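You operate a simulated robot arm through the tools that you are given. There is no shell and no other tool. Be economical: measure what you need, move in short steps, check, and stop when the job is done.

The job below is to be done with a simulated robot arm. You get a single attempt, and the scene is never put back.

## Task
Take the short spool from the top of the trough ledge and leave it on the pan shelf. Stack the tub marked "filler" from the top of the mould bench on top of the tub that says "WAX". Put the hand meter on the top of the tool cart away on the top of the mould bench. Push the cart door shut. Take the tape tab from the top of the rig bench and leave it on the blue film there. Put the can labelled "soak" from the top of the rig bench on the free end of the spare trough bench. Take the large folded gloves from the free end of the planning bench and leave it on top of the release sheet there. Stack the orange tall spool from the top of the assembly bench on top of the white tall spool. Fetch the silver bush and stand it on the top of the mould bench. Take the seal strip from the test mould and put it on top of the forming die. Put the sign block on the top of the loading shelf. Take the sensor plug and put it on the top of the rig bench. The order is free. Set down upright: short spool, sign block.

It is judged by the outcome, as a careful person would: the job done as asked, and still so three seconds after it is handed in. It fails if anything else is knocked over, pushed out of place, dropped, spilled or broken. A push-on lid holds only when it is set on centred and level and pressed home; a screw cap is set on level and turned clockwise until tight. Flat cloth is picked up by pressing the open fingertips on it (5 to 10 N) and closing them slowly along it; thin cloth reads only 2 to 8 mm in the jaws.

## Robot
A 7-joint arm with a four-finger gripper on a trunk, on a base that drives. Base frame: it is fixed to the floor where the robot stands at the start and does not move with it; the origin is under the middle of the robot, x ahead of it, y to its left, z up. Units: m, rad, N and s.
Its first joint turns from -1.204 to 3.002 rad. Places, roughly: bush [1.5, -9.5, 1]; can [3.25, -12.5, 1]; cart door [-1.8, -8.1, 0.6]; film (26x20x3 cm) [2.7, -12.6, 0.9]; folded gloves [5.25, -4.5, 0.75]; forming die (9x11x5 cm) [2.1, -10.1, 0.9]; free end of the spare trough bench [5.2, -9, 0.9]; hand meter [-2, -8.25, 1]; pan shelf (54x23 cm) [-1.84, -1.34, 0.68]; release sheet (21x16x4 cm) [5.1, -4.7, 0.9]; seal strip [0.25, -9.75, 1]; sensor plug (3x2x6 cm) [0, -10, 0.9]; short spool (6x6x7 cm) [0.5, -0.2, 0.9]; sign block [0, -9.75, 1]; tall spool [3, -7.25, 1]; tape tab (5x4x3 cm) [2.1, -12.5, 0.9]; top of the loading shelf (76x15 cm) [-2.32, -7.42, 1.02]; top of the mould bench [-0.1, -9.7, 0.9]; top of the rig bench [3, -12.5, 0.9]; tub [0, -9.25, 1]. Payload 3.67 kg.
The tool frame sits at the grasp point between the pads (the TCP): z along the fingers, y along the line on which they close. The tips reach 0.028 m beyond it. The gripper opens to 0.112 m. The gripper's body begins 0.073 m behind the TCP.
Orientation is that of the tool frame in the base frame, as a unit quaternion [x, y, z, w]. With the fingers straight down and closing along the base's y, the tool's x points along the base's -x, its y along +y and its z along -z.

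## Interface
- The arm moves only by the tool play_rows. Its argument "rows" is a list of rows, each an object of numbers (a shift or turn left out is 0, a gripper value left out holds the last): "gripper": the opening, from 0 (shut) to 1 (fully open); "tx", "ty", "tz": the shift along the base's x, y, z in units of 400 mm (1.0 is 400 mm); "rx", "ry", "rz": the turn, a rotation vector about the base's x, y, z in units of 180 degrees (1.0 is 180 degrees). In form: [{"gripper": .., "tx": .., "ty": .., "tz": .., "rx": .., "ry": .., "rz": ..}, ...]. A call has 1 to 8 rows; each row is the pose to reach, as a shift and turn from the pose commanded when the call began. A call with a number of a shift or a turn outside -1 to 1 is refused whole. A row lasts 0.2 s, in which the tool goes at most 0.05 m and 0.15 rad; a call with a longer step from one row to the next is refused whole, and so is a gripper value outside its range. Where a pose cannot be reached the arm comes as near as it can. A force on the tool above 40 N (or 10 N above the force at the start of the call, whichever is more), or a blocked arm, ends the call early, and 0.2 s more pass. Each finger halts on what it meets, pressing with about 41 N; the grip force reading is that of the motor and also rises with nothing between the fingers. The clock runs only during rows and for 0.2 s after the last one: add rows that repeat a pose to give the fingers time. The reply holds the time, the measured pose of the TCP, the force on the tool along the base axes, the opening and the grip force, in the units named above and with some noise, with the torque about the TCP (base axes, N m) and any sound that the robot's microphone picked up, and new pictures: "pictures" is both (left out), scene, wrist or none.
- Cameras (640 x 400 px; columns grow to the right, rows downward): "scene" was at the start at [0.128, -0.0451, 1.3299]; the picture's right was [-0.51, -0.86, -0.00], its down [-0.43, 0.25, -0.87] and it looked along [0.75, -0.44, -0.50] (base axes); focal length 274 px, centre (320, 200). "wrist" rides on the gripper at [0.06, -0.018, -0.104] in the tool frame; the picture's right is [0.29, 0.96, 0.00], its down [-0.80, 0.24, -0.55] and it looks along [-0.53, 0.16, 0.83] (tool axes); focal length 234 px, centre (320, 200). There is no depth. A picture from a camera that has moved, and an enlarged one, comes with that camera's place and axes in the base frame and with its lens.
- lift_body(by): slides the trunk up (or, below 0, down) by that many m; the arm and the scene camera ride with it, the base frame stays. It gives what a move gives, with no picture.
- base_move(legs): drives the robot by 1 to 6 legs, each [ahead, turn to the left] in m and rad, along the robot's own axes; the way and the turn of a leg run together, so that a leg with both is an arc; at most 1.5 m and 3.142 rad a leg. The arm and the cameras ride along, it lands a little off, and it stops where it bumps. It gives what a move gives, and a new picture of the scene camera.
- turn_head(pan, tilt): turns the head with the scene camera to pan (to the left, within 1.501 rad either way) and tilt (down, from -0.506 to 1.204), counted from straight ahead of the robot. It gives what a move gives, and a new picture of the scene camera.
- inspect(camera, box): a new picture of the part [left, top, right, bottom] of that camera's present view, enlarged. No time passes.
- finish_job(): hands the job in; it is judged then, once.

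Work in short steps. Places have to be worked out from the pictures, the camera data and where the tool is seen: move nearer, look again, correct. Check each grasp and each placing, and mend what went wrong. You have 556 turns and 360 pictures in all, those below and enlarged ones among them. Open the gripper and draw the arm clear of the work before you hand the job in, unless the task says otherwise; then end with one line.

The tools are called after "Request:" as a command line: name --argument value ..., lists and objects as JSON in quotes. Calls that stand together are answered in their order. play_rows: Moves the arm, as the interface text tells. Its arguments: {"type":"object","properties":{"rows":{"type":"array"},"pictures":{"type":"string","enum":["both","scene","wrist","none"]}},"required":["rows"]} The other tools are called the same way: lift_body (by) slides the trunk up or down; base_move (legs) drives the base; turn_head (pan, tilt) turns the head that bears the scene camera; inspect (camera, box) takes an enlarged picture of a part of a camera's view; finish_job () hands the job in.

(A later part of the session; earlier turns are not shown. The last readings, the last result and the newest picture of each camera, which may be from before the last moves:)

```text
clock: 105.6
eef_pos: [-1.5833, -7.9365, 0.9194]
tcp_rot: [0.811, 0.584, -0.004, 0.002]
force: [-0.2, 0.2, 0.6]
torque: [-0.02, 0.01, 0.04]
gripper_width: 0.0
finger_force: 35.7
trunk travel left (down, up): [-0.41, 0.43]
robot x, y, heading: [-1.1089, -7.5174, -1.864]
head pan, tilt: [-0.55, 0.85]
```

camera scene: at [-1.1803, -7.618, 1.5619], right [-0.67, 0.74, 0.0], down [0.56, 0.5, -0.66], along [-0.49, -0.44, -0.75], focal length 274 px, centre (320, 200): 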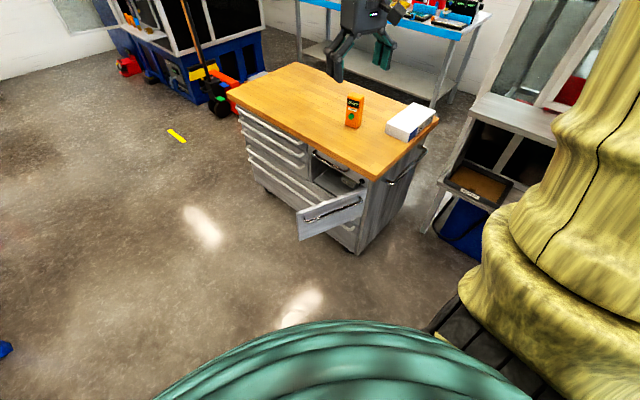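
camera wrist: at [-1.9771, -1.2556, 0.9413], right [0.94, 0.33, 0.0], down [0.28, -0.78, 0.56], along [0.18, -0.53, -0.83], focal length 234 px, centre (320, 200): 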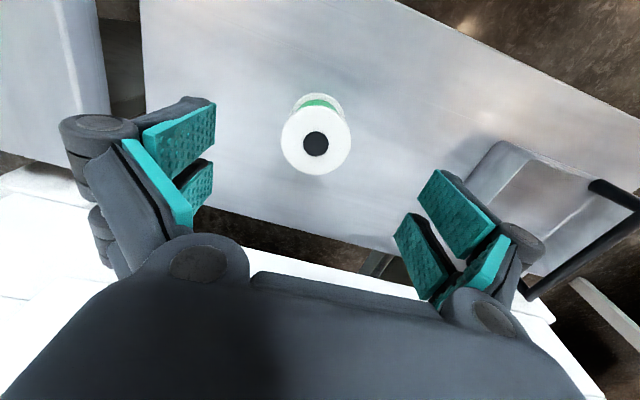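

I'll turn the tool about 70° so the wide side of the gripper runs parallel to the cart face.

Request:
play_rows --rows '[{"rz": -0.047}, {"rz": -0.094}, {"rz": -0.141}, {"rz": -0.188}, {"rz": -0.235}, {"rz": -0.282}, {"rz": -0.329}, {"rz": -0.376}]'

```text
clock: 107.4
eef_pos: [-1.584, -7.9371, 0.9194]
tcp_rot: [0.999, 0.032, -0.003, -0.001]
force: [-0.1, -0.8, 0.3]
torque: [-0.03, 0.03, 0.02]
gripper_width: 0.0002
finger_force: 35.1
trunk travel left (down, up): [-0.41, 0.43]
robot x, y, heading: [-1.1051, -7.5194, -1.859]
head pan, tilt: [-0.55, 0.85]
camera scene: at [-1.18, -7.6182, 1.2618], right [-0.67, 0.74, 0.0], down [0.56, 0.5, -0.66], along [-0.49, -0.44, -0.75], focal length 274 px, centre (320, 200)
camera wrist: at [-1.5242, -7.9168, 1.0215], right [0.35, -0.94, 0.0], down [-0.78, -0.29, 0.56], along [-0.53, -0.19, -0.83], focal length 234 px, centre (320, 200)
```

scene: 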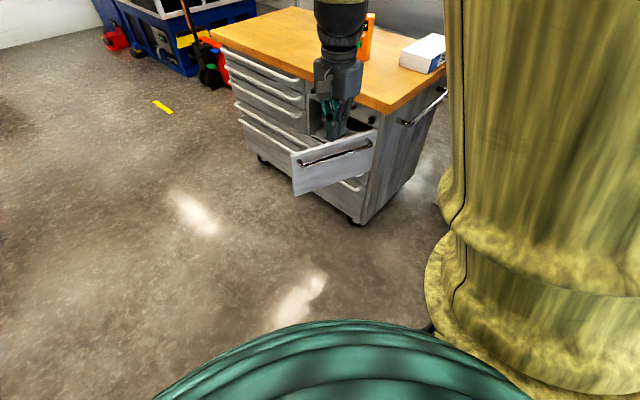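
wrist: 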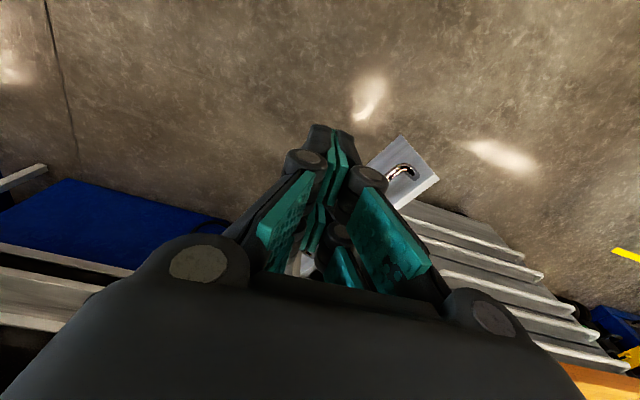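

Two views suggest the door is lower than I assumed. I'll zoom to pin down its height.

Request:
inspect --camera "scene" --box '[220, 0, 460, 230]'

Request:
inspect --camera "wrist" --box '[280, 110, 480, 260]'

```text
1.74 times, centred on (340, 115) of scene
camera zoom: at [-1.18, -7.6182, 1.2618], right [-0.67, 0.74, 0.0], down [0.56, 0.5, -0.66], along [-0.49, -0.44, -0.75], focal length 476 px, centre (285, 348)
```

zoom: 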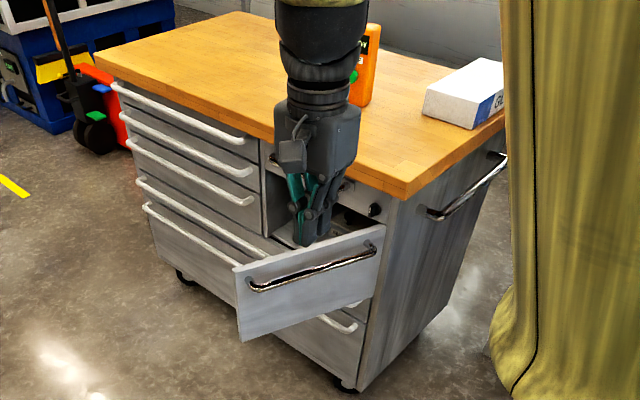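

```text
2.67 times, centred on (380, 185) of wrist
camera zoom: at [-1.5242, -7.9168, 1.0215], right [0.35, -0.94, 0.0], down [-0.78, -0.29, 0.56], along [-0.53, -0.19, -0.83], focal length 624 px, centre (160, 240)
```

zoom: 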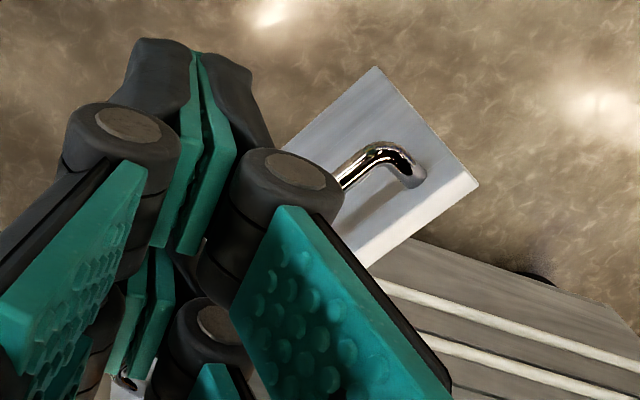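

Triangulated: door z 0.505–0.71, hinge (-1.91, -8.00), free edge (-1.62, -8.14), cart top about 0.83. I need to be slightly closer for the reach.

Request:
base_move --legs '[[0.14, 0]]'

```text
clock: 108.7
eef_pos: [-1.6212, -8.0753, 0.9179]
tcp_rot: [0.999, 0.036, -0.003, -0.002]
force: [0.2, -1.0, -0.9]
torque: [0.04, -0.03, 0.01]
gripper_width: 0.0001
finger_force: 35.7
trunk travel left (down, up): [-0.41, 0.43]
robot x, y, heading: [-1.1449, -7.6551, -1.853]
head pan, tilt: [-0.55, 0.85]
camera scene: at [-1.2194, -7.7546, 1.2616], right [-0.67, 0.74, 0.0], down [0.56, 0.51, -0.66], along [-0.49, -0.44, -0.75], focal length 274 px, centre (320, 200)
```

scene: 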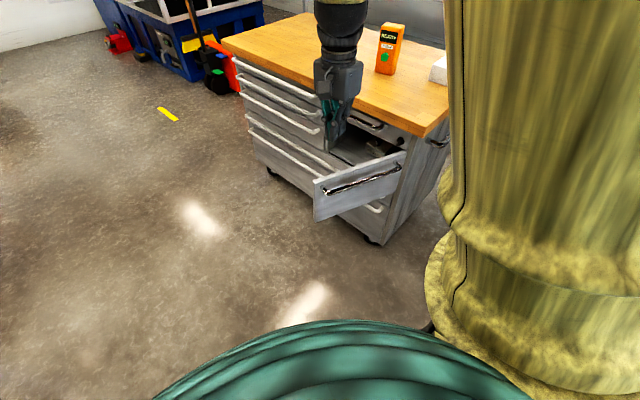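

Geometry confirmed. I'll move to the start of the push on the door's outer side, descend, and tilt slightly so the wrist clears the cart top.

Request:
play_rows --rows '[{"ty": 0.1, "tx": -0.02}, {"ty": 0.2, "tx": -0.06}, {"ty": 0.24, "tx": -0.08, "tz": -0.1, "ry": 0.02}, {"ty": 0.24, "tx": -0.08, "tz": -0.22, "ry": 0.04}, {"ty": 0.24, "tx": -0.08, "tz": -0.34, "ry": 0.06}, {"ty": 0.24, "tx": -0.08, "tz": -0.46, "ry": 0.06}, {"ty": 0.24, "tx": -0.08, "tz": -0.58, "ry": 0.06}, {"ty": 0.24, "tx": -0.08, "tz": -0.67, "ry": 0.06}]'

```text
clock: 110.5
eef_pos: [-1.6551, -7.9782, 0.6461]
tcp_rot: [0.995, 0.036, -0.097, -0.005]
force: [-0.2, -0.2, 0.0]
torque: [0.0, -0.03, -0.03]
gripper_width: 0.0
finger_force: 35.3
trunk travel left (down, up): [-0.41, 0.43]
robot x, y, heading: [-1.143, -7.6491, -1.855]
head pan, tilt: [-0.55, 0.85]
camera scene: at [-1.2202, -7.7541, 1.2617], right [-0.67, 0.74, 0.0], down [0.56, 0.51, -0.66], along [-0.49, -0.44, -0.75], focal length 274 px, centre (320, 200)
camera wrist: at [-1.5778, -7.9566, 0.7358], right [0.35, -0.93, -0.07], down [-0.66, -0.3, 0.69], along [-0.67, -0.2, -0.72], focal length 234 px, centre (320, 200)
```

scene: 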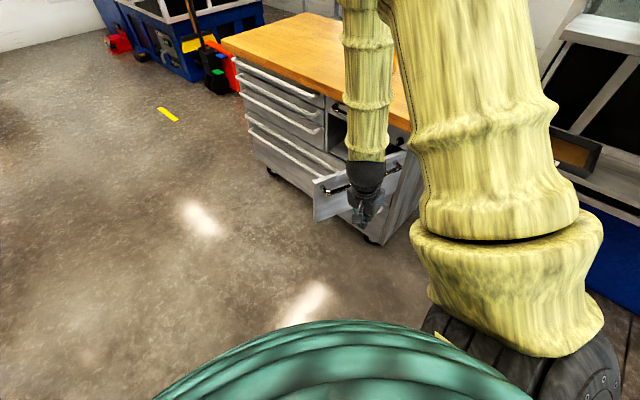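
wrist: 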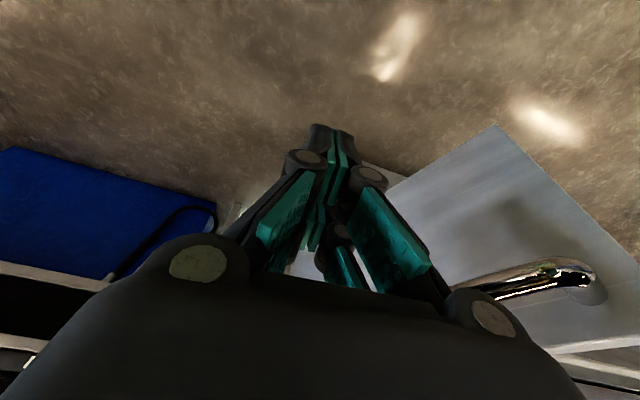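

Fingers are on the outer side of the door. First half of the arc push.

Request:
play_rows --rows '[{"tx": -0.05, "ty": -0.09}, {"tx": -0.0875, "ty": -0.175}, {"tx": -0.112, "ty": -0.245}, {"tx": -0.136, "ty": -0.3125}, {"tx": -0.178, "ty": -0.373}, {"tx": -0.22, "ty": -0.4325}]'

```text
clock: 111.9
eef_pos: [-1.7415, -8.1499, 0.6493]
tcp_rot: [0.995, 0.035, -0.096, -0.005]
force: [-0.8, 0.5, -0.3]
torque: [-0.02, -0.05, -0.01]
gripper_width: 0.0
finger_force: 35.1
trunk travel left (down, up): [-0.41, 0.43]
robot x, y, heading: [-1.149, -7.652, -1.85]
head pan, tilt: [-0.55, 0.85]
camera scene: at [-1.2194, -7.7539, 1.2617], right [-0.67, 0.74, 0.0], down [0.56, 0.51, -0.66], along [-0.49, -0.45, -0.75], focal length 274 px, centre (320, 200)
camera wrist: at [-1.6638, -8.1292, 0.7382], right [0.35, -0.93, -0.07], down [-0.66, -0.3, 0.69], along [-0.67, -0.2, -0.72], focal length 234 px, centre (320, 200)
```

scene: 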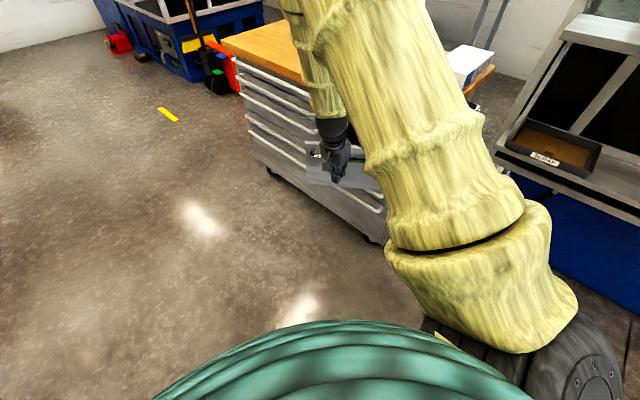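
wrist: 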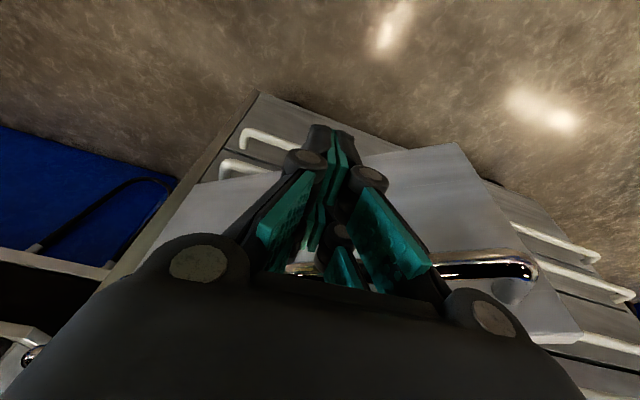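

The door is following. Second half of the arc.

Request:
play_rows --rows '[{"tx": -0.056, "ty": -0.05}, {"tx": -0.1125, "ty": -0.0975}, {"tx": -0.156, "ty": -0.12}, {"tx": -0.2, "ty": -0.1425}, {"tx": -0.246, "ty": -0.158}, {"tx": -0.2925, "ty": -0.1725}, {"tx": -0.33, "ty": -0.1725}]'

```text
clock: 113.5
eef_pos: [-1.8604, -8.2216, 0.648]
tcp_rot: [0.995, 0.038, -0.093, -0.006]
force: [9.9, 0.4, -0.4]
torque: [-0.03, 1.08, -0.15]
gripper_width: 0.0001
finger_force: 36.2
trunk travel left (down, up): [-0.41, 0.43]
robot x, y, heading: [-1.1476, -7.6533, -1.849]
head pan, tilt: [-0.55, 0.85]
stopped in row 7: the force on the tool passed its limit at 54 N (the readings are from after the stop); the commanded pose is now the measured one
camera scene: at [-1.2188, -7.7537, 1.2618], right [-0.68, 0.74, 0.0], down [0.55, 0.51, -0.66], along [-0.49, -0.45, -0.75], focal length 274 px, centre (320, 200)
camera wrist: at [-1.7836, -8.2002, 0.7385], right [0.35, -0.93, -0.07], down [-0.66, -0.3, 0.69], along [-0.66, -0.2, -0.72], focal length 234 px, centre (320, 200)
```

scene: 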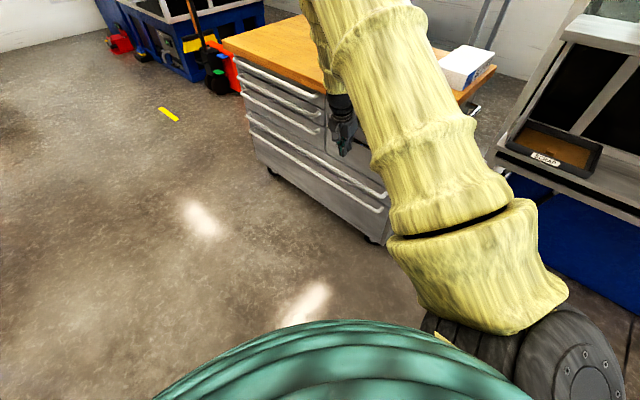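
wrist: 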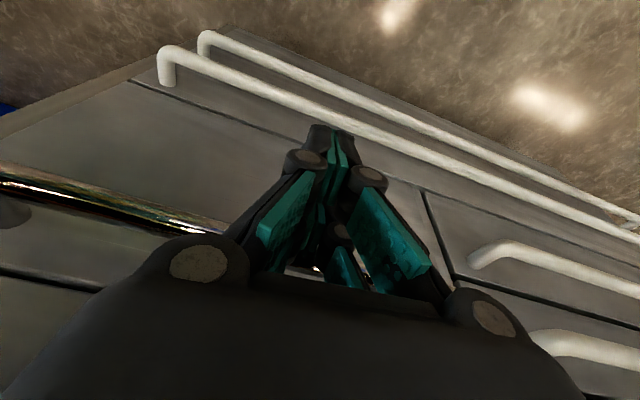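

The door looks flush. I'll back off, rise, and look for the meter.

Request:
play_rows --rows '[{"tx": 0.1, "ty": 0.03}, {"tx": 0.2, "ty": 0.06}, {"tx": 0.3, "ty": 0.08}, {"tx": 0.3, "ty": 0.08, "tz": 0.12, "ry": -0.02}, {"tx": 0.3, "ty": 0.08, "tz": 0.24, "ry": -0.04}, {"tx": 0.3, "ty": 0.08, "tz": 0.36, "ry": -0.06}, {"tx": 0.3, "ty": 0.08, "tz": 0.48, "ry": -0.06}, {"tx": 0.3, "ty": 0.08, "tz": 0.6, "ry": -0.06}]' --pictures "none"

Request:
lift_body --by 0.2

Request:
inspect --camera "scene" --box '[180, 0, 500, 220]'

```text
clock: 115.3
eef_pos: [-1.7449, -8.1849, 0.887]
tcp_rot: [0.999, 0.038, 0.001, -0.003]
force: [-0.3, -0.3, 0.0]
torque: [-0.02, 0.0, -0.01]
gripper_width: 0.0
finger_force: 36.2
trunk travel left (down, up): [-0.41, 0.43]
robot x, y, heading: [-1.1471, -7.6527, -1.851]
head pan, tilt: [-0.55, 0.85]
```

```text
clock: 117.5
eef_pos: [-1.7458, -8.1868, 1.0871]
tcp_rot: [0.999, 0.038, 0.001, -0.002]
force: [0.6, 0.7, 0.4]
torque: [0.02, 0.0, -0.01]
gripper_width: 0.0
finger_force: 35.4
trunk travel left (down, up): [-0.61, 0.23]
robot x, y, heading: [-1.1477, -7.6533, -1.851]
head pan, tilt: [-0.55, 0.85]
```

```text
1.82 times, centred on (340, 110) of scene
camera zoom: at [-1.2191, -7.7538, 1.4617], right [-0.68, 0.74, 0.0], down [0.55, 0.51, -0.66], along [-0.49, -0.45, -0.75], focal length 498 px, centre (284, 364)
```

zoom: 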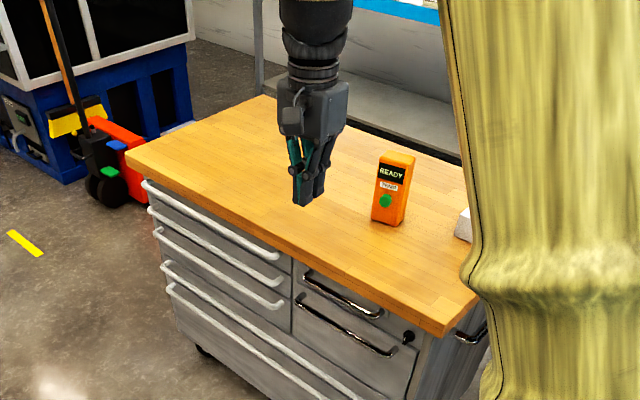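

The door is shut and flush with the front. The meter is near (-2.11, -8.25). I'll drive round to the cart's front side to reach it.

Request:
lift_body --by 0.1

Request:
base_move --legs '[[0, -0.15], [0.6, 0], [0, -0.34]]'

```text
clock: 118.8
eef_pos: [-1.7455, -8.1877, 1.1866]
tcp_rot: [0.999, 0.038, 0.0, -0.003]
force: [-0.1, -0.9, 0.2]
torque: [0.02, 0.0, 0.03]
gripper_width: 0.0
finger_force: 35.8
trunk travel left (down, up): [-0.71, 0.13]
robot x, y, heading: [-1.1488, -7.6483, -1.847]
head pan, tilt: [-0.55, 0.85]
```

```text
clock: 123.9
eef_pos: [-2.1775, -8.382, 1.187]
tcp_rot: [0.978, -0.209, 0.001, -0.002]
force: [0.3, 0.1, 0.0]
torque: [0.01, -0.02, -0.02]
gripper_width: 0.0001
finger_force: 35.1
trunk travel left (down, up): [-0.71, 0.13]
robot x, y, heading: [-1.3926, -8.1973, -2.343]
head pan, tilt: [-0.55, 0.85]
camera scene: at [-1.5084, -8.2501, 1.5618], right [-0.25, 0.97, 0.0], down [0.73, 0.18, -0.66], along [-0.64, -0.16, -0.75], focal length 274 px, centre (320, 200)
```

scene: 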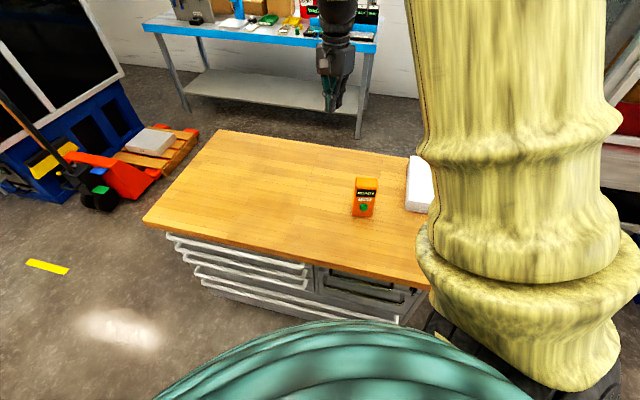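

The meter's base front is at (-2.098, -8.254), with its top near 0.98. I'll move over it with the gripper open.

Request:
play_rows --rows '[{"gripper": 1, "tx": 0.05, "ty": 0.1}, {"tx": 0.1, "ty": 0.2}, {"tx": 0.16, "ty": 0.3}, {"tx": 0.17, "ty": 0.32, "tz": -0.05}, {"tx": 0.17, "ty": 0.32, "tz": -0.05}]'

```text
clock: 125.1
eef_pos: [-2.1072, -8.2515, 1.1694]
tcp_rot: [0.978, -0.208, 0.001, -0.002]
force: [1.2, 0.0, 0.7]
torque: [-0.04, 0.03, -0.01]
gripper_width: 0.1117
finger_force: 0.2
trunk travel left (down, up): [-0.71, 0.13]
robot x, y, heading: [-1.3957, -8.1984, -2.342]
head pan, tilt: [-0.55, 0.85]
camera scene: at [-1.5064, -8.2499, 1.5619], right [-0.24, 0.97, 0.0], down [0.73, 0.18, -0.66], along [-0.64, -0.16, -0.75], focal length 274 px, centre (320, 200)
camera wrist: at [-2.0453, -8.2611, 1.272], right [-0.13, -0.99, 0.0], down [-0.83, 0.1, 0.55], along [-0.55, 0.07, -0.83], focal length 234 px, centre (320, 200)
```

scene: 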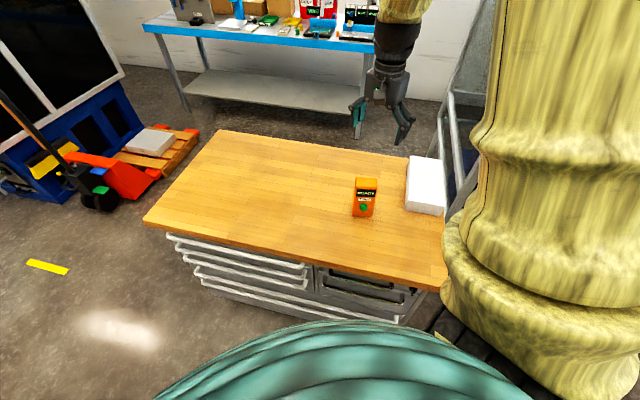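
wrist: 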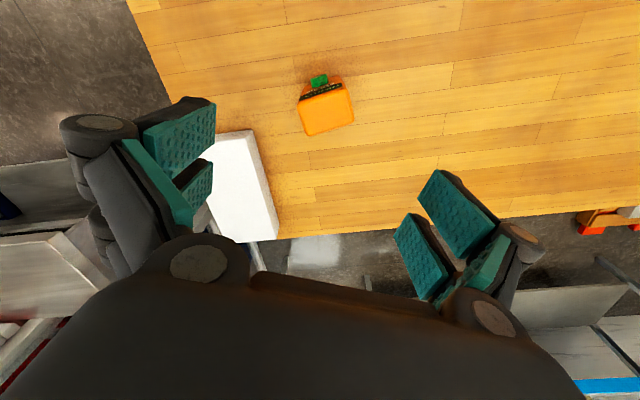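

The meter top is centred at about (-2.113, -8.262), rotated about 19°. I'll align and descend.

Request:
play_rows --rows '[{"tx": -0.01, "ty": -0.02, "tz": -0.1, "rz": 0.04}, {"tx": -0.01, "ty": -0.025, "tz": -0.2, "rz": 0.08}, {"tx": -0.01, "ty": -0.025, "tz": -0.3, "rz": 0.105}, {"tx": -0.01, "ty": -0.025, "tz": -0.38, "rz": 0.105}, {"tx": -0.01, "ty": -0.025, "tz": -0.38, "rz": 0.105}]'

```text
clock: 126.3
eef_pos: [-2.1118, -8.263, 1.0176]
tcp_rot: [0.999, -0.045, -0.001, -0.002]
force: [0.0, -0.5, -0.3]
torque: [0.01, 0.04, -0.01]
gripper_width: 0.1121
finger_force: 0.1
trunk travel left (down, up): [-0.71, 0.13]
robot x, y, heading: [-1.3959, -8.1943, -2.347]
head pan, tilt: [-0.55, 0.85]
camera scene: at [-1.5067, -8.2507, 1.5619], right [-0.24, 0.97, 0.0], down [0.73, 0.18, -0.66], along [-0.64, -0.16, -0.75], focal length 274 px, centre (320, 200)
camera wrist: at [-2.0503, -8.2523, 1.1209], right [0.2, -0.98, 0.0], down [-0.82, -0.17, 0.55], along [-0.54, -0.11, -0.83], focal length 234 px, centre (320, 200)
```

scene: 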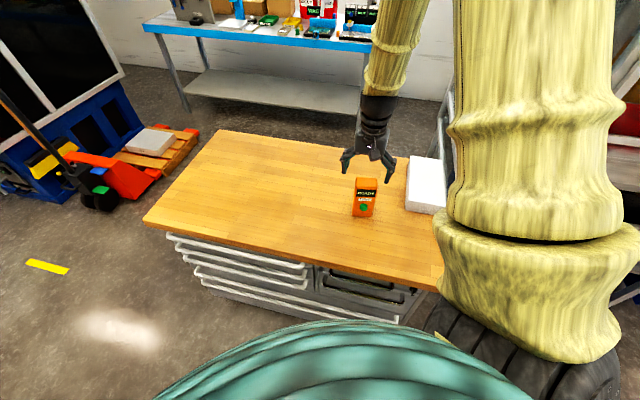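
wrist: 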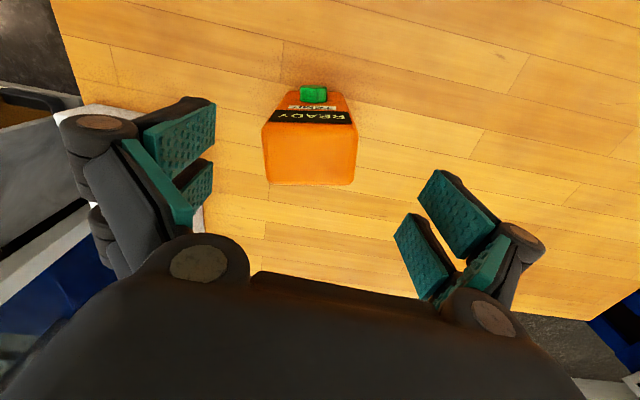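

Aligned. I'll descend to grip height and close.

Request:
play_rows --rows '[{"tx": -0.018, "tz": -0.1}, {"tx": -0.018, "tz": -0.2}, {"tx": -0.018, "tz": -0.255}, {"tx": -0.018, "tz": -0.255, "gripper": 0.6}, {"tx": -0.018, "tz": -0.255, "gripper": 0.4}, {"tx": -0.018, "tz": -0.255, "gripper": 0.3}, {"tx": -0.018, "tz": -0.255, "gripper": 0.3}]'

```text
clock: 127.7
eef_pos: [-2.1169, -8.2653, 0.918]
tcp_rot: [0.999, -0.044, -0.001, -0.002]
force: [5.4, 5.5, 35.0]
torque: [-0.21, 0.06, 0.38]
gripper_width: 0.0919
finger_force: 41.1
trunk travel left (down, up): [-0.71, 0.13]
robot x, y, heading: [-1.4024, -8.1968, -2.345]
head pan, tilt: [-0.55, 0.85]
stopped in row 7: the force on the tool passed its limit at 41 N (the readings are from after the stop); the commanded pose is now the measured one
camera scene: at [-1.5042, -8.25, 1.5623], right [-0.24, 0.97, 0.0], down [0.73, 0.18, -0.66], along [-0.64, -0.16, -0.75], focal length 274 px, centre (320, 200)
camera wrist: at [-2.0559, -8.2527, 1.0205], right [0.2, -0.98, 0.0], down [-0.81, -0.17, 0.56], along [-0.55, -0.11, -0.83], focal length 234 px, centre (320, 200)
```

scene: 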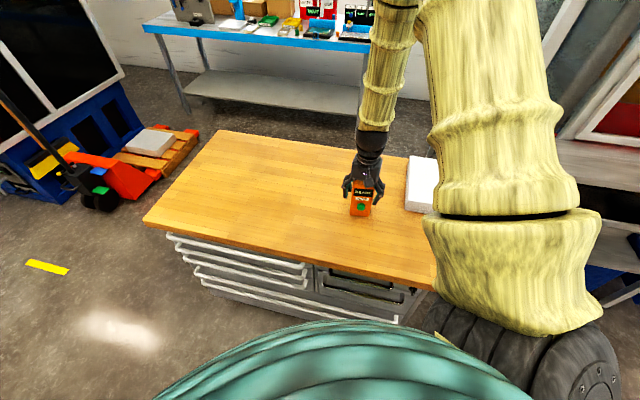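
wrist: 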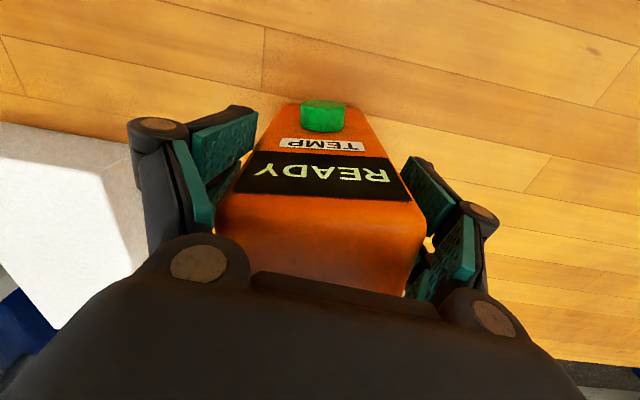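

Pads stopped at 0.092 m on the meter. I'll lift and check the hold.

Request:
play_rows --rows '[{"tz": 0.05, "gripper": 0.3}, {"tz": 0.12}, {"tz": 0.22}, {"tz": 0.32}, {"tz": 0.32}]'

```text
clock: 128.9
eef_pos: [-2.1188, -8.2624, 1.044]
tcp_rot: [0.999, -0.044, 0.001, -0.003]
force: [-0.8, -0.2, -3.2]
torque: [0.02, -0.05, -0.04]
gripper_width: 0.0684
finger_force: 40.8
trunk travel left (down, up): [-0.71, 0.13]
robot x, y, heading: [-1.3976, -8.1937, -2.341]
head pan, tilt: [-0.55, 0.85]
camera scene: at [-1.5106, -8.2511, 1.5615], right [-0.24, 0.97, 0.0], down [0.73, 0.18, -0.66], along [-0.64, -0.16, -0.75], focal length 274 px, centre (320, 200)
camera wrist: at [-2.0572, -8.2518, 1.1474], right [0.2, -0.98, 0.0], down [-0.82, -0.17, 0.55], along [-0.54, -0.11, -0.83], focal length 234 px, centre (320, 200)
```

scene: 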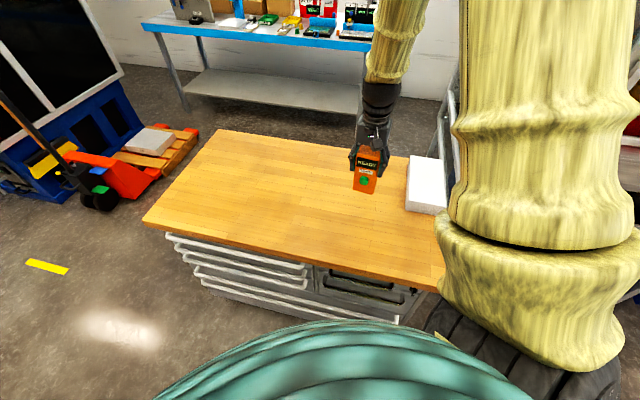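
wrist: 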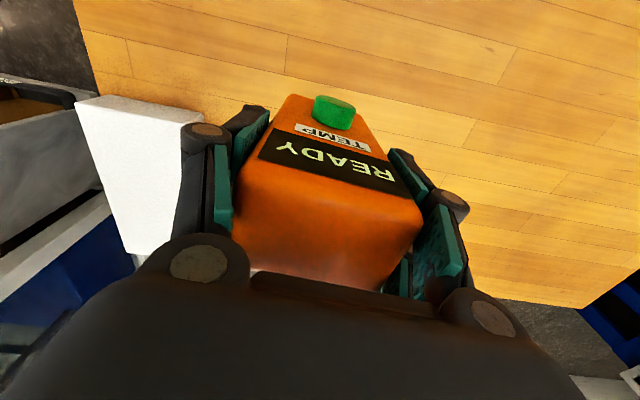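

The meter is held at 0.068 m. I'll raise the trunk and drive to the west side of the mould bench.

Request:
lift_body --by 0.12

Request:
base_move --legs '[[0, 1.1], [1.0, 0], [0, 1.6]]'

Request:
turn_head --pan -0.4 --tilt 0.6

```text
clock: 130.4
eef_pos: [-2.1174, -8.2638, 1.1648]
tcp_rot: [0.999, -0.045, 0.001, -0.003]
force: [-0.4, 0.9, -2.7]
torque: [0.0, -0.01, 0.02]
gripper_width: 0.0679
finger_force: 40.7
trunk travel left (down, up): [-0.83, 0.01]
robot x, y, heading: [-1.3982, -8.1945, -2.343]
head pan, tilt: [-0.55, 0.85]
```

```text
clock: 142.2
eef_pos: [-0.404, -9.4286, 1.1647]
tcp_rot: [0.288, 0.958, -0.003, -0.001]
force: [0.1, 0.4, -2.7]
torque: [0.02, 0.0, -0.01]
gripper_width: 0.068
finger_force: 40.9
trunk travel left (down, up): [-0.83, 0.01]
robot x, y, heading: [-1.0705, -9.1456, 0.305]
head pan, tilt: [-0.55, 0.85]
camera scene: at [-0.9454, -9.1499, 1.6817], right [-0.24, -0.97, 0.0], down [-0.73, 0.18, -0.66], along [0.64, -0.16, -0.75], focal length 274 px, centre (320, 200)
```

scene: 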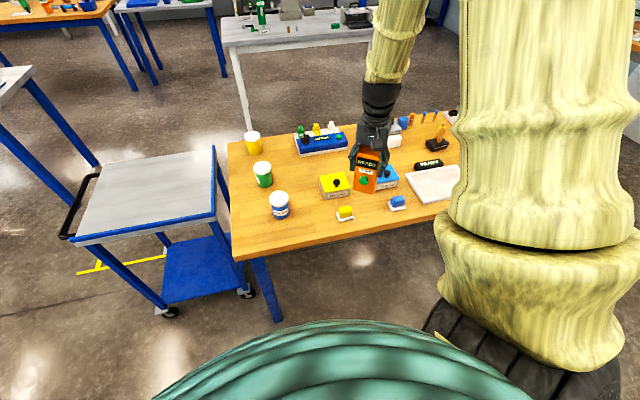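

```text
clock: 143.0
eef_pos: [-0.403, -9.427, 1.1656]
tcp_rot: [0.287, 0.958, -0.001, -0.001]
force: [0.7, -0.5, -3.3]
torque: [0.01, -0.01, 0.01]
gripper_width: 0.0677
finger_force: 41.2
trunk travel left (down, up): [-0.83, 0.01]
robot x, y, heading: [-1.0687, -9.1482, 0.305]
head pan, tilt: [-0.4, 0.6]
camera scene: at [-0.9335, -9.1396, 1.7026], right [-0.1, -1.0, 0.0], down [-0.56, 0.06, -0.82], along [0.82, -0.08, -0.57], focal length 274 px, centre (320, 200)
```

scene: 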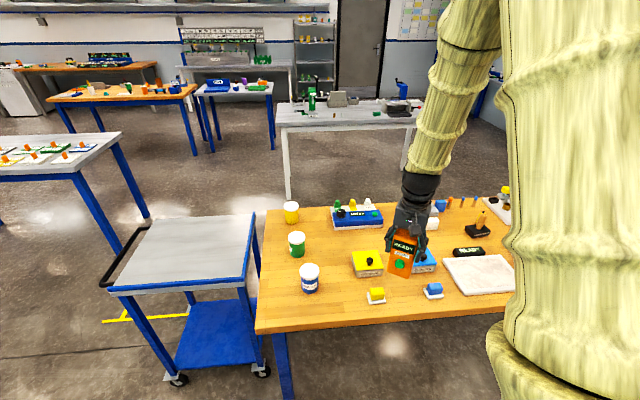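

Good overview of the mould bench. I'll zoom in to identify the items.

Request:
inspect --camera "scene" --box '[250, 170, 530, 340]'

```text
2.29 times, centred on (390, 255) of scene
camera zoom: at [-0.9335, -9.1396, 1.7026], right [-0.1, -1.0, 0.0], down [-0.56, 0.06, -0.82], along [0.82, -0.08, -0.57], focal length 625 px, centre (160, 74)
```

zoom: 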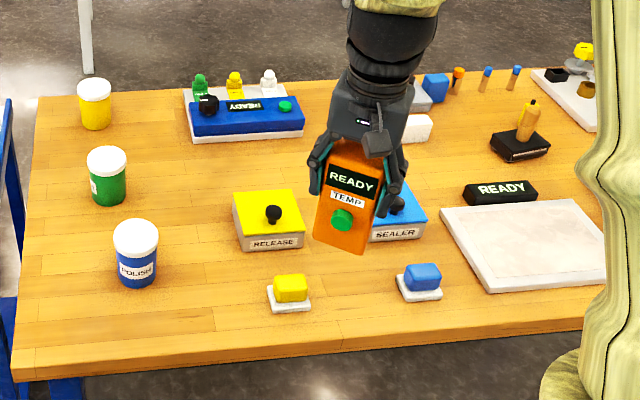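

I'll set the meter in the gap between the green tub and the RELEASE box, near (-0.13, -9.24). First I'll drive 0.2 m nearer.

Request:
base_move --legs '[[0.2, 0]]'

```text
clock: 144.6
eef_pos: [-0.2111, -9.3704, 1.1654]
tcp_rot: [0.29, 0.957, -0.002, -0.001]
force: [0.3, 0.4, -3.1]
torque: [0.03, 0.02, -0.01]
gripper_width: 0.0679
finger_force: 41.5
trunk travel left (down, up): [-0.83, 0.01]
robot x, y, heading: [-0.8775, -9.0859, 0.3]
head pan, tilt: [-0.4, 0.6]
camera scene: at [-0.7391, -9.08, 1.7026], right [-0.1, -0.99, 0.0], down [-0.56, 0.06, -0.82], along [0.82, -0.08, -0.57], focal length 274 px, centre (320, 200)
```

scene: 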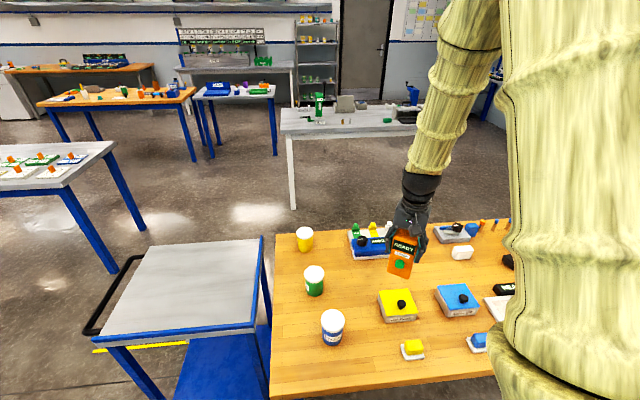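

I'll move over (-0.10, -9.225) and lower to just above the bench.

Request:
play_rows --rows '[{"tx": 0.07, "ty": 0.09}, {"tx": 0.14, "ty": 0.18}, {"tx": 0.21, "ty": 0.27}, {"tx": 0.278, "ty": 0.362}, {"tx": 0.278, "ty": 0.362, "tz": -0.11}, {"tx": 0.278, "ty": 0.362, "tz": -0.22}, {"tx": 0.278, "ty": 0.362, "tz": -0.3}, {"tx": 0.278, "ty": 0.362, "tz": -0.3}]'

```text
clock: 146.4
eef_pos: [-0.1004, -9.226, 1.0431]
tcp_rot: [0.29, 0.957, -0.002, 0.0]
force: [0.2, -1.0, -3.2]
torque: [-0.02, -0.01, 0.0]
gripper_width: 0.0681
finger_force: 40.7
trunk travel left (down, up): [-0.83, 0.01]
robot x, y, heading: [-0.8781, -9.0868, 0.3]
head pan, tilt: [-0.4, 0.6]
camera scene: at [-0.7408, -9.0811, 1.7027], right [-0.1, -0.99, 0.0], down [-0.56, 0.06, -0.82], along [0.82, -0.08, -0.57], focal length 274 px, centre (320, 200)
camera wrist: at [-0.1596, -9.2081, 1.1456], right [0.29, 0.96, 0.0], down [0.8, -0.24, 0.55], along [0.53, -0.16, -0.83], focal length 234 px, centre (320, 200)
```

scene: 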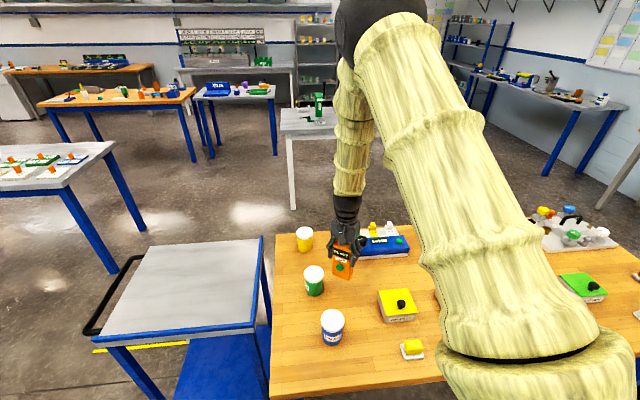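
wrist: 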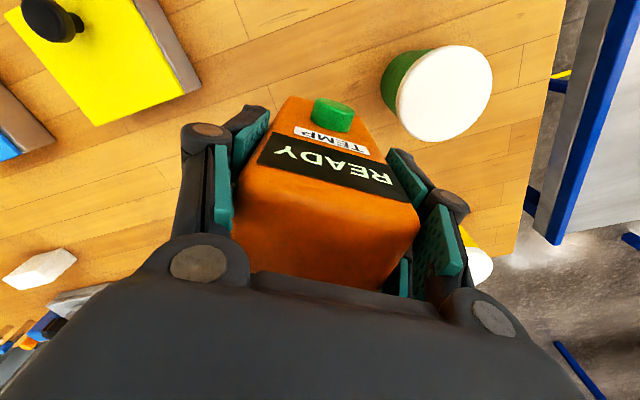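

The tub is close on the +y side, so I'll shift slightly away and lower to contact.

Request:
play_rows --rows '[{"tx": 0.035, "ty": -0.04}, {"tx": 0.035, "ty": -0.04, "tz": -0.06}, {"tx": 0.035, "ty": -0.04, "tz": -0.1}, {"tx": 0.035, "ty": -0.04, "tz": -0.13}, {"tx": 0.035, "ty": -0.04, "tz": -0.16}, {"tx": 0.035, "ty": -0.04, "tz": -0.19}, {"tx": 0.035, "ty": -0.04, "tz": -0.22}, {"tx": 0.035, "ty": -0.04, "tz": -0.25}]' --pictures "none"

```text
clock: 148.0
eef_pos: [-0.0883, -9.2425, 0.9663]
tcp_rot: [0.29, 0.957, 0.0, 0.0]
force: [-7.8, -2.0, 20.7]
torque: [0.72, 0.96, 0.35]
gripper_width: 0.0682
finger_force: 41.2
trunk travel left (down, up): [-0.83, 0.01]
robot x, y, heading: [-0.8735, -9.0848, 0.296]
head pan, tilt: [-0.4, 0.6]
stopped in row 7: the force on the tool passed its limit at 45 N (the readings are from after the stop); the commanded pose is now the measured one
```

Contact at TCP 0.966. I'll release slowly.

Request:
play_rows --rows '[{"gripper": 0.62}, {"gripper": 0.7}, {"gripper": 0.8}, {"gripper": 0.95}, {"gripper": 1}, {"gripper": 1, "tz": 0.1}, {"gripper": 1, "tz": 0.2}, {"gripper": 1, "tz": 0.3}]'

```text
clock: 149.8
eef_pos: [-0.0844, -9.2431, 1.0866]
tcp_rot: [0.29, 0.957, -0.001, 0.001]
force: [0.0, -0.8, 0.6]
torque: [-0.02, -0.01, 0.03]
gripper_width: 0.112
finger_force: 0.0
trunk travel left (down, up): [-0.83, 0.01]
robot x, y, heading: [-0.8759, -9.082, 0.295]
head pan, tilt: [-0.4, 0.6]
camera scene: at [-0.7426, -9.0802, 1.7027], right [-0.1, -0.99, 0.0], down [-0.56, 0.06, -0.83], along [0.82, -0.08, -0.56], focal length 274 px, centre (320, 200)
camera wrist: at [-0.1437, -9.2255, 1.1884], right [0.29, 0.96, 0.0], down [0.8, -0.24, 0.56], along [0.53, -0.16, -0.83], focal length 234 px, centre (320, 200)
```

scene: 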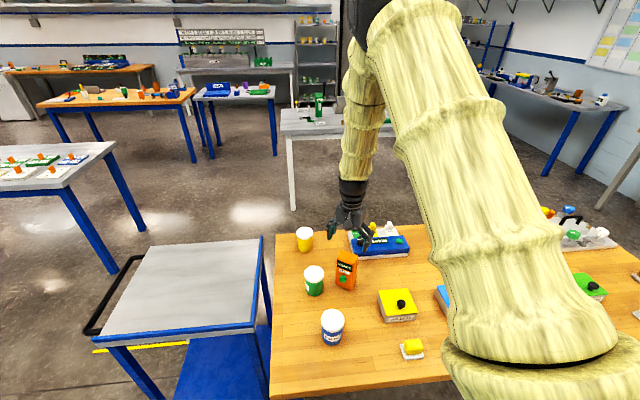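
wrist: 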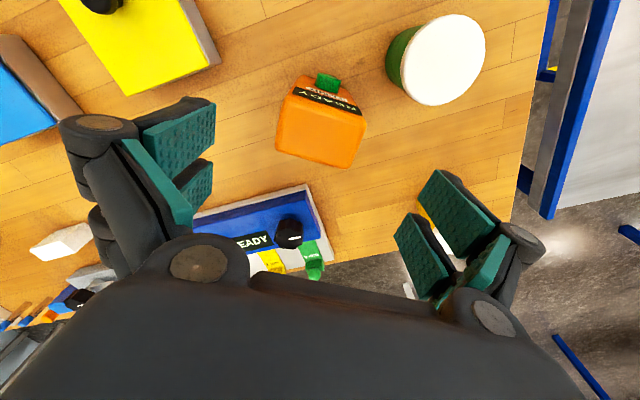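

The meter stands on the mould bench. Next I'll read the tub labels.

Request:
inspect --camera "scene" --box '[270, 215, 450, 350]'

```text
2.96 times, centred on (360, 282) of scene
camera zoom: at [-0.7426, -9.0802, 1.7027], right [-0.1, -0.99, 0.0], down [-0.56, 0.06, -0.83], along [0.82, -0.08, -0.56], focal length 811 px, centre (202, -44)
```

zoom: 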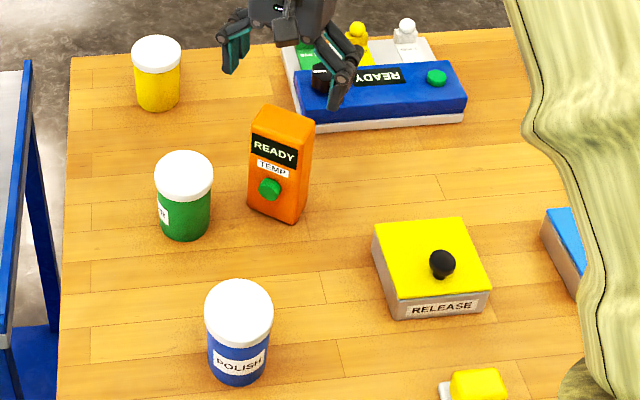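

The green tub is FILLER ("…R" visible) and blue is POLISH, so yellow is probably WAX, but I'll confirm that from the east side later. Now I'll raise the arm and turn right to look at the rest of the bench.

Request:
play_rows --rows '[{"tz": 0.1}, {"tz": 0.2}, {"tz": 0.25, "tx": -0.1, "ty": -0.05}, {"tz": 0.25, "tx": -0.2, "ty": -0.05}, {"tz": 0.25, "tx": -0.2, "ty": -0.05}]' --pictures "none"

Request:
base_move --legs '[[0, -0.7]]'

Request:
turn_head --pan 0.0 --tilt 0.7

```text
clock: 151.0
eef_pos: [-0.1613, -9.2645, 1.1838]
tcp_rot: [0.289, 0.957, -0.002, 0.0]
force: [0.1, -0.2, 0.3]
torque: [0.02, 0.02, 0.01]
gripper_width: 0.1118
finger_force: 0.1
trunk travel left (down, up): [-0.83, 0.01]
robot x, y, heading: [-0.8733, -9.0851, 0.298]
head pan, tilt: [-0.4, 0.6]
```

```text
clock: 153.2
eef_pos: [-0.4491, -9.6833, 1.184]
tcp_rot: [0.602, 0.798, -0.001, 0.0]
force: [-1.1, 1.1, 0.4]
torque: [0.01, -0.01, 0.0]
gripper_width: 0.112
finger_force: 0.1
trunk travel left (down, up): [-0.83, 0.01]
robot x, y, heading: [-0.8764, -9.0847, -0.409]
head pan, tilt: [-0.4, 0.6]
camera scene: at [-0.7698, -9.1697, 1.7027], right [-0.72, -0.69, 0.0], down [-0.39, 0.41, -0.82], along [0.57, -0.6, -0.57], focal length 274 px, centre (320, 200)
```

scene: 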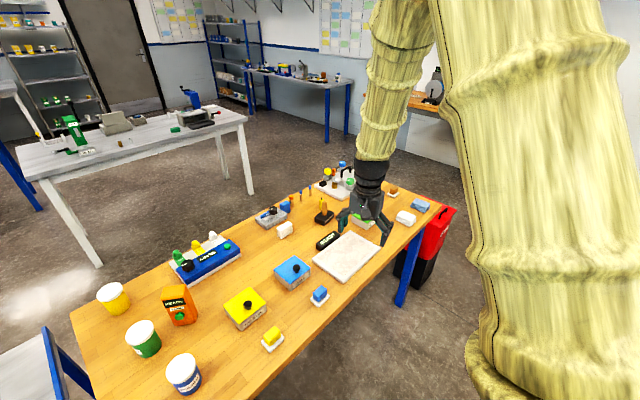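

```text
clock: 154.1
eef_pos: [-0.448, -9.6836, 1.1841]
tcp_rot: [0.603, 0.798, -0.002, -0.001]
force: [-0.1, 0.8, -0.5]
torque: [-0.01, -0.02, 0.0]
gripper_width: 0.1118
finger_force: 0.1
trunk travel left (down, up): [-0.83, 0.01]
robot x, y, heading: [-0.8763, -9.0832, -0.41]
head pan, tilt: [0.0, 0.7]
camera scene: at [-0.7526, -9.1396, 1.6941], right [-0.4, -0.92, 0.0], down [-0.59, 0.26, -0.76], along [0.7, -0.3, -0.64], focal length 274 px, centre (320, 200)
```

scene: 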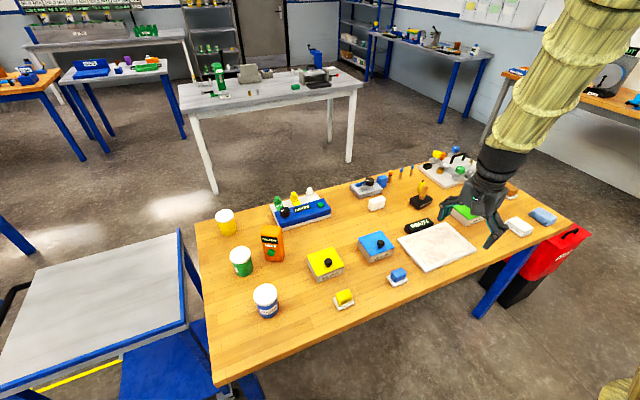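

Request:
inspect --camera "scene" --box '[340, 140, 580, 290]'

```text
2.67 times, centred on (460, 215) of scene
camera zoom: at [-0.7526, -9.1396, 1.6941], right [-0.4, -0.92, 0.0], down [-0.59, 0.26, -0.76], along [0.7, -0.3, -0.64], focal length 730 px, centre (-53, 160)
```

zoom: 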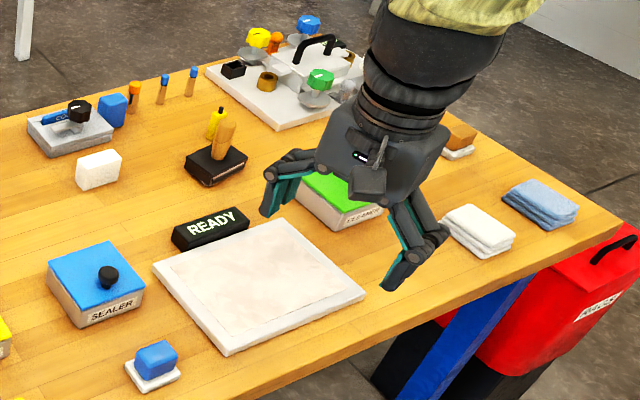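

The white block near (-0.03, -9.72) matches the sign block's place, and the orange plug in the black holder at about (-0.05, -9.95) looks like the sensor plug. I'll move down the bench to inspect from close by.

Request:
base_move --legs '[[0, -1.09], [0.68, 0], [0, 1.95]]'

Request:
play_rows --rows '[{"tz": 0.0}]' --pictures "wrist"

```text
clock: 165.1
eef_pos: [-0.1012, -9.8395, 1.1836]
tcp_rot: [0.233, 0.972, -0.002, 0.0]
force: [-0.3, 0.1, 0.5]
torque: [-0.03, 0.01, 0.01]
gripper_width: 0.1118
finger_force: 0.1
trunk travel left (down, up): [-0.83, 0.01]
robot x, y, heading: [-0.8286, -9.7459, 0.418]
head pan, tilt: [0.0, 0.7]
camera scene: at [-0.7062, -9.6925, 1.694], right [0.4, -0.92, 0.0], down [-0.59, -0.26, -0.76], along [0.7, 0.31, -0.64], focal length 274 px, centre (320, 200)
```

scene: 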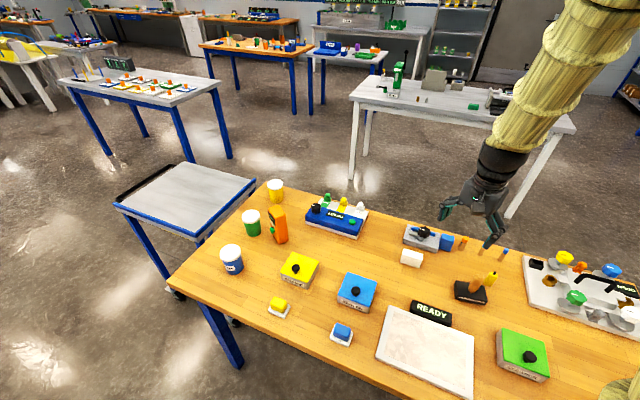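

```text
clock: 165.5
eef_pos: [-0.0998, -9.8399, 1.1843]
tcp_rot: [0.233, 0.973, -0.001, 0.001]
force: [0.0, 0.5, 1.0]
torque: [-0.01, 0.02, -0.03]
gripper_width: 0.1119
finger_force: 0.0
trunk travel left (down, up): [-0.83, 0.01]
robot x, y, heading: [-0.8276, -9.7469, 0.417]
head pan, tilt: [0.0, 0.7]
camera wrist: at [-0.1619, -9.8288, 1.287], right [0.18, 0.98, 0.0], down [0.82, -0.15, 0.55], along [0.55, -0.1, -0.83], focal length 234 px, centre (320, 200)
```

wrist: 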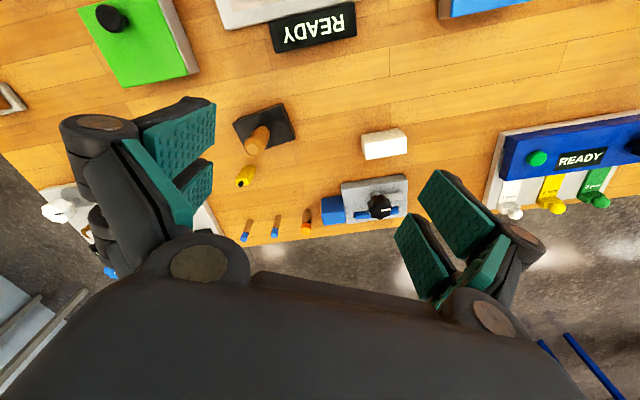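

Request:
inspect --camera "scene" --box '[380, 200, 560, 320]'

Request:
inspect --camera "wrist" --box '[210, 90, 430, 250]'

```text
3.33 times, centred on (470, 260) of scene
camera zoom: at [-0.7062, -9.6928, 1.694], right [0.4, -0.92, 0.0], down [-0.59, -0.26, -0.76], along [0.7, 0.31, -0.64], focal length 912 px, centre (-180, 0)
```

zoom: 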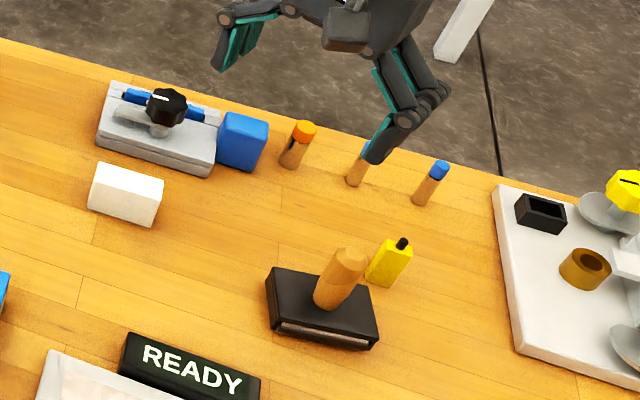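

```text
2.50 times, centred on (320, 170) of wrist
camera zoom: at [-0.1619, -9.8288, 1.287], right [0.18, 0.98, 0.0], down [0.82, -0.15, 0.55], along [0.55, -0.1, -0.83], focal length 585 px, centre (320, 275)
```

zoom: 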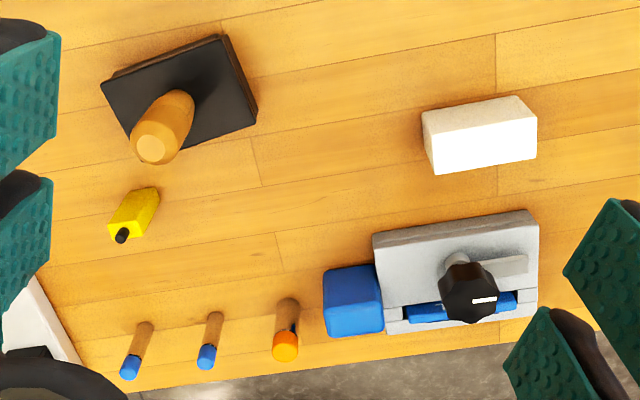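

Now it's clear: the yellow piece with a black nub at (0.01, -10.0) is the sensor plug, the white block at (-0.007, -9.752) is the sign block, and the blue strip under the knob is the seal strip. I'll start with the sign block: align and hover.

Request:
play_rows --rows '[{"tx": 0.06, "ty": 0.06, "rz": 0.04}, {"tx": 0.12, "ty": 0.12, "rz": 0.08}, {"tx": 0.18, "ty": 0.18, "rz": 0.12}, {"tx": 0.232, "ty": 0.22, "rz": 0.15, "tz": -0.05}, {"tx": 0.232, "ty": 0.22, "rz": 0.15, "tz": -0.17}, {"tx": 0.232, "ty": 0.22, "rz": 0.15, "tz": -0.29}, {"tx": 0.232, "ty": 0.22, "rz": 0.15, "tz": -0.4}, {"tx": 0.232, "ty": 0.22, "rz": 0.15, "tz": -0.4}]' --pictures "wrist"

```text
clock: 167.3
eef_pos: [-0.0089, -9.7483, 1.0243]
tcp_rot: [0.0, 1.0, 0.0, 0.002]
force: [1.0, 0.7, 1.0]
torque: [0.0, 0.0, -0.01]
gripper_width: 0.1119
finger_force: 0.1
trunk travel left (down, up): [-0.83, 0.01]
robot x, y, heading: [-0.83, -9.7502, 0.414]
head pan, tilt: [0.0, 0.7]
camera wrist: at [-0.0687, -9.7671, 1.1271], right [-0.29, 0.96, 0.0], down [0.8, 0.24, 0.56], along [0.53, 0.16, -0.83], focal length 234 px, centre (320, 200)
```

wrist: 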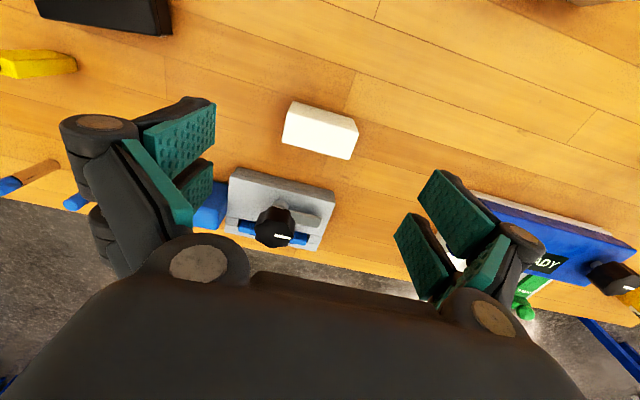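

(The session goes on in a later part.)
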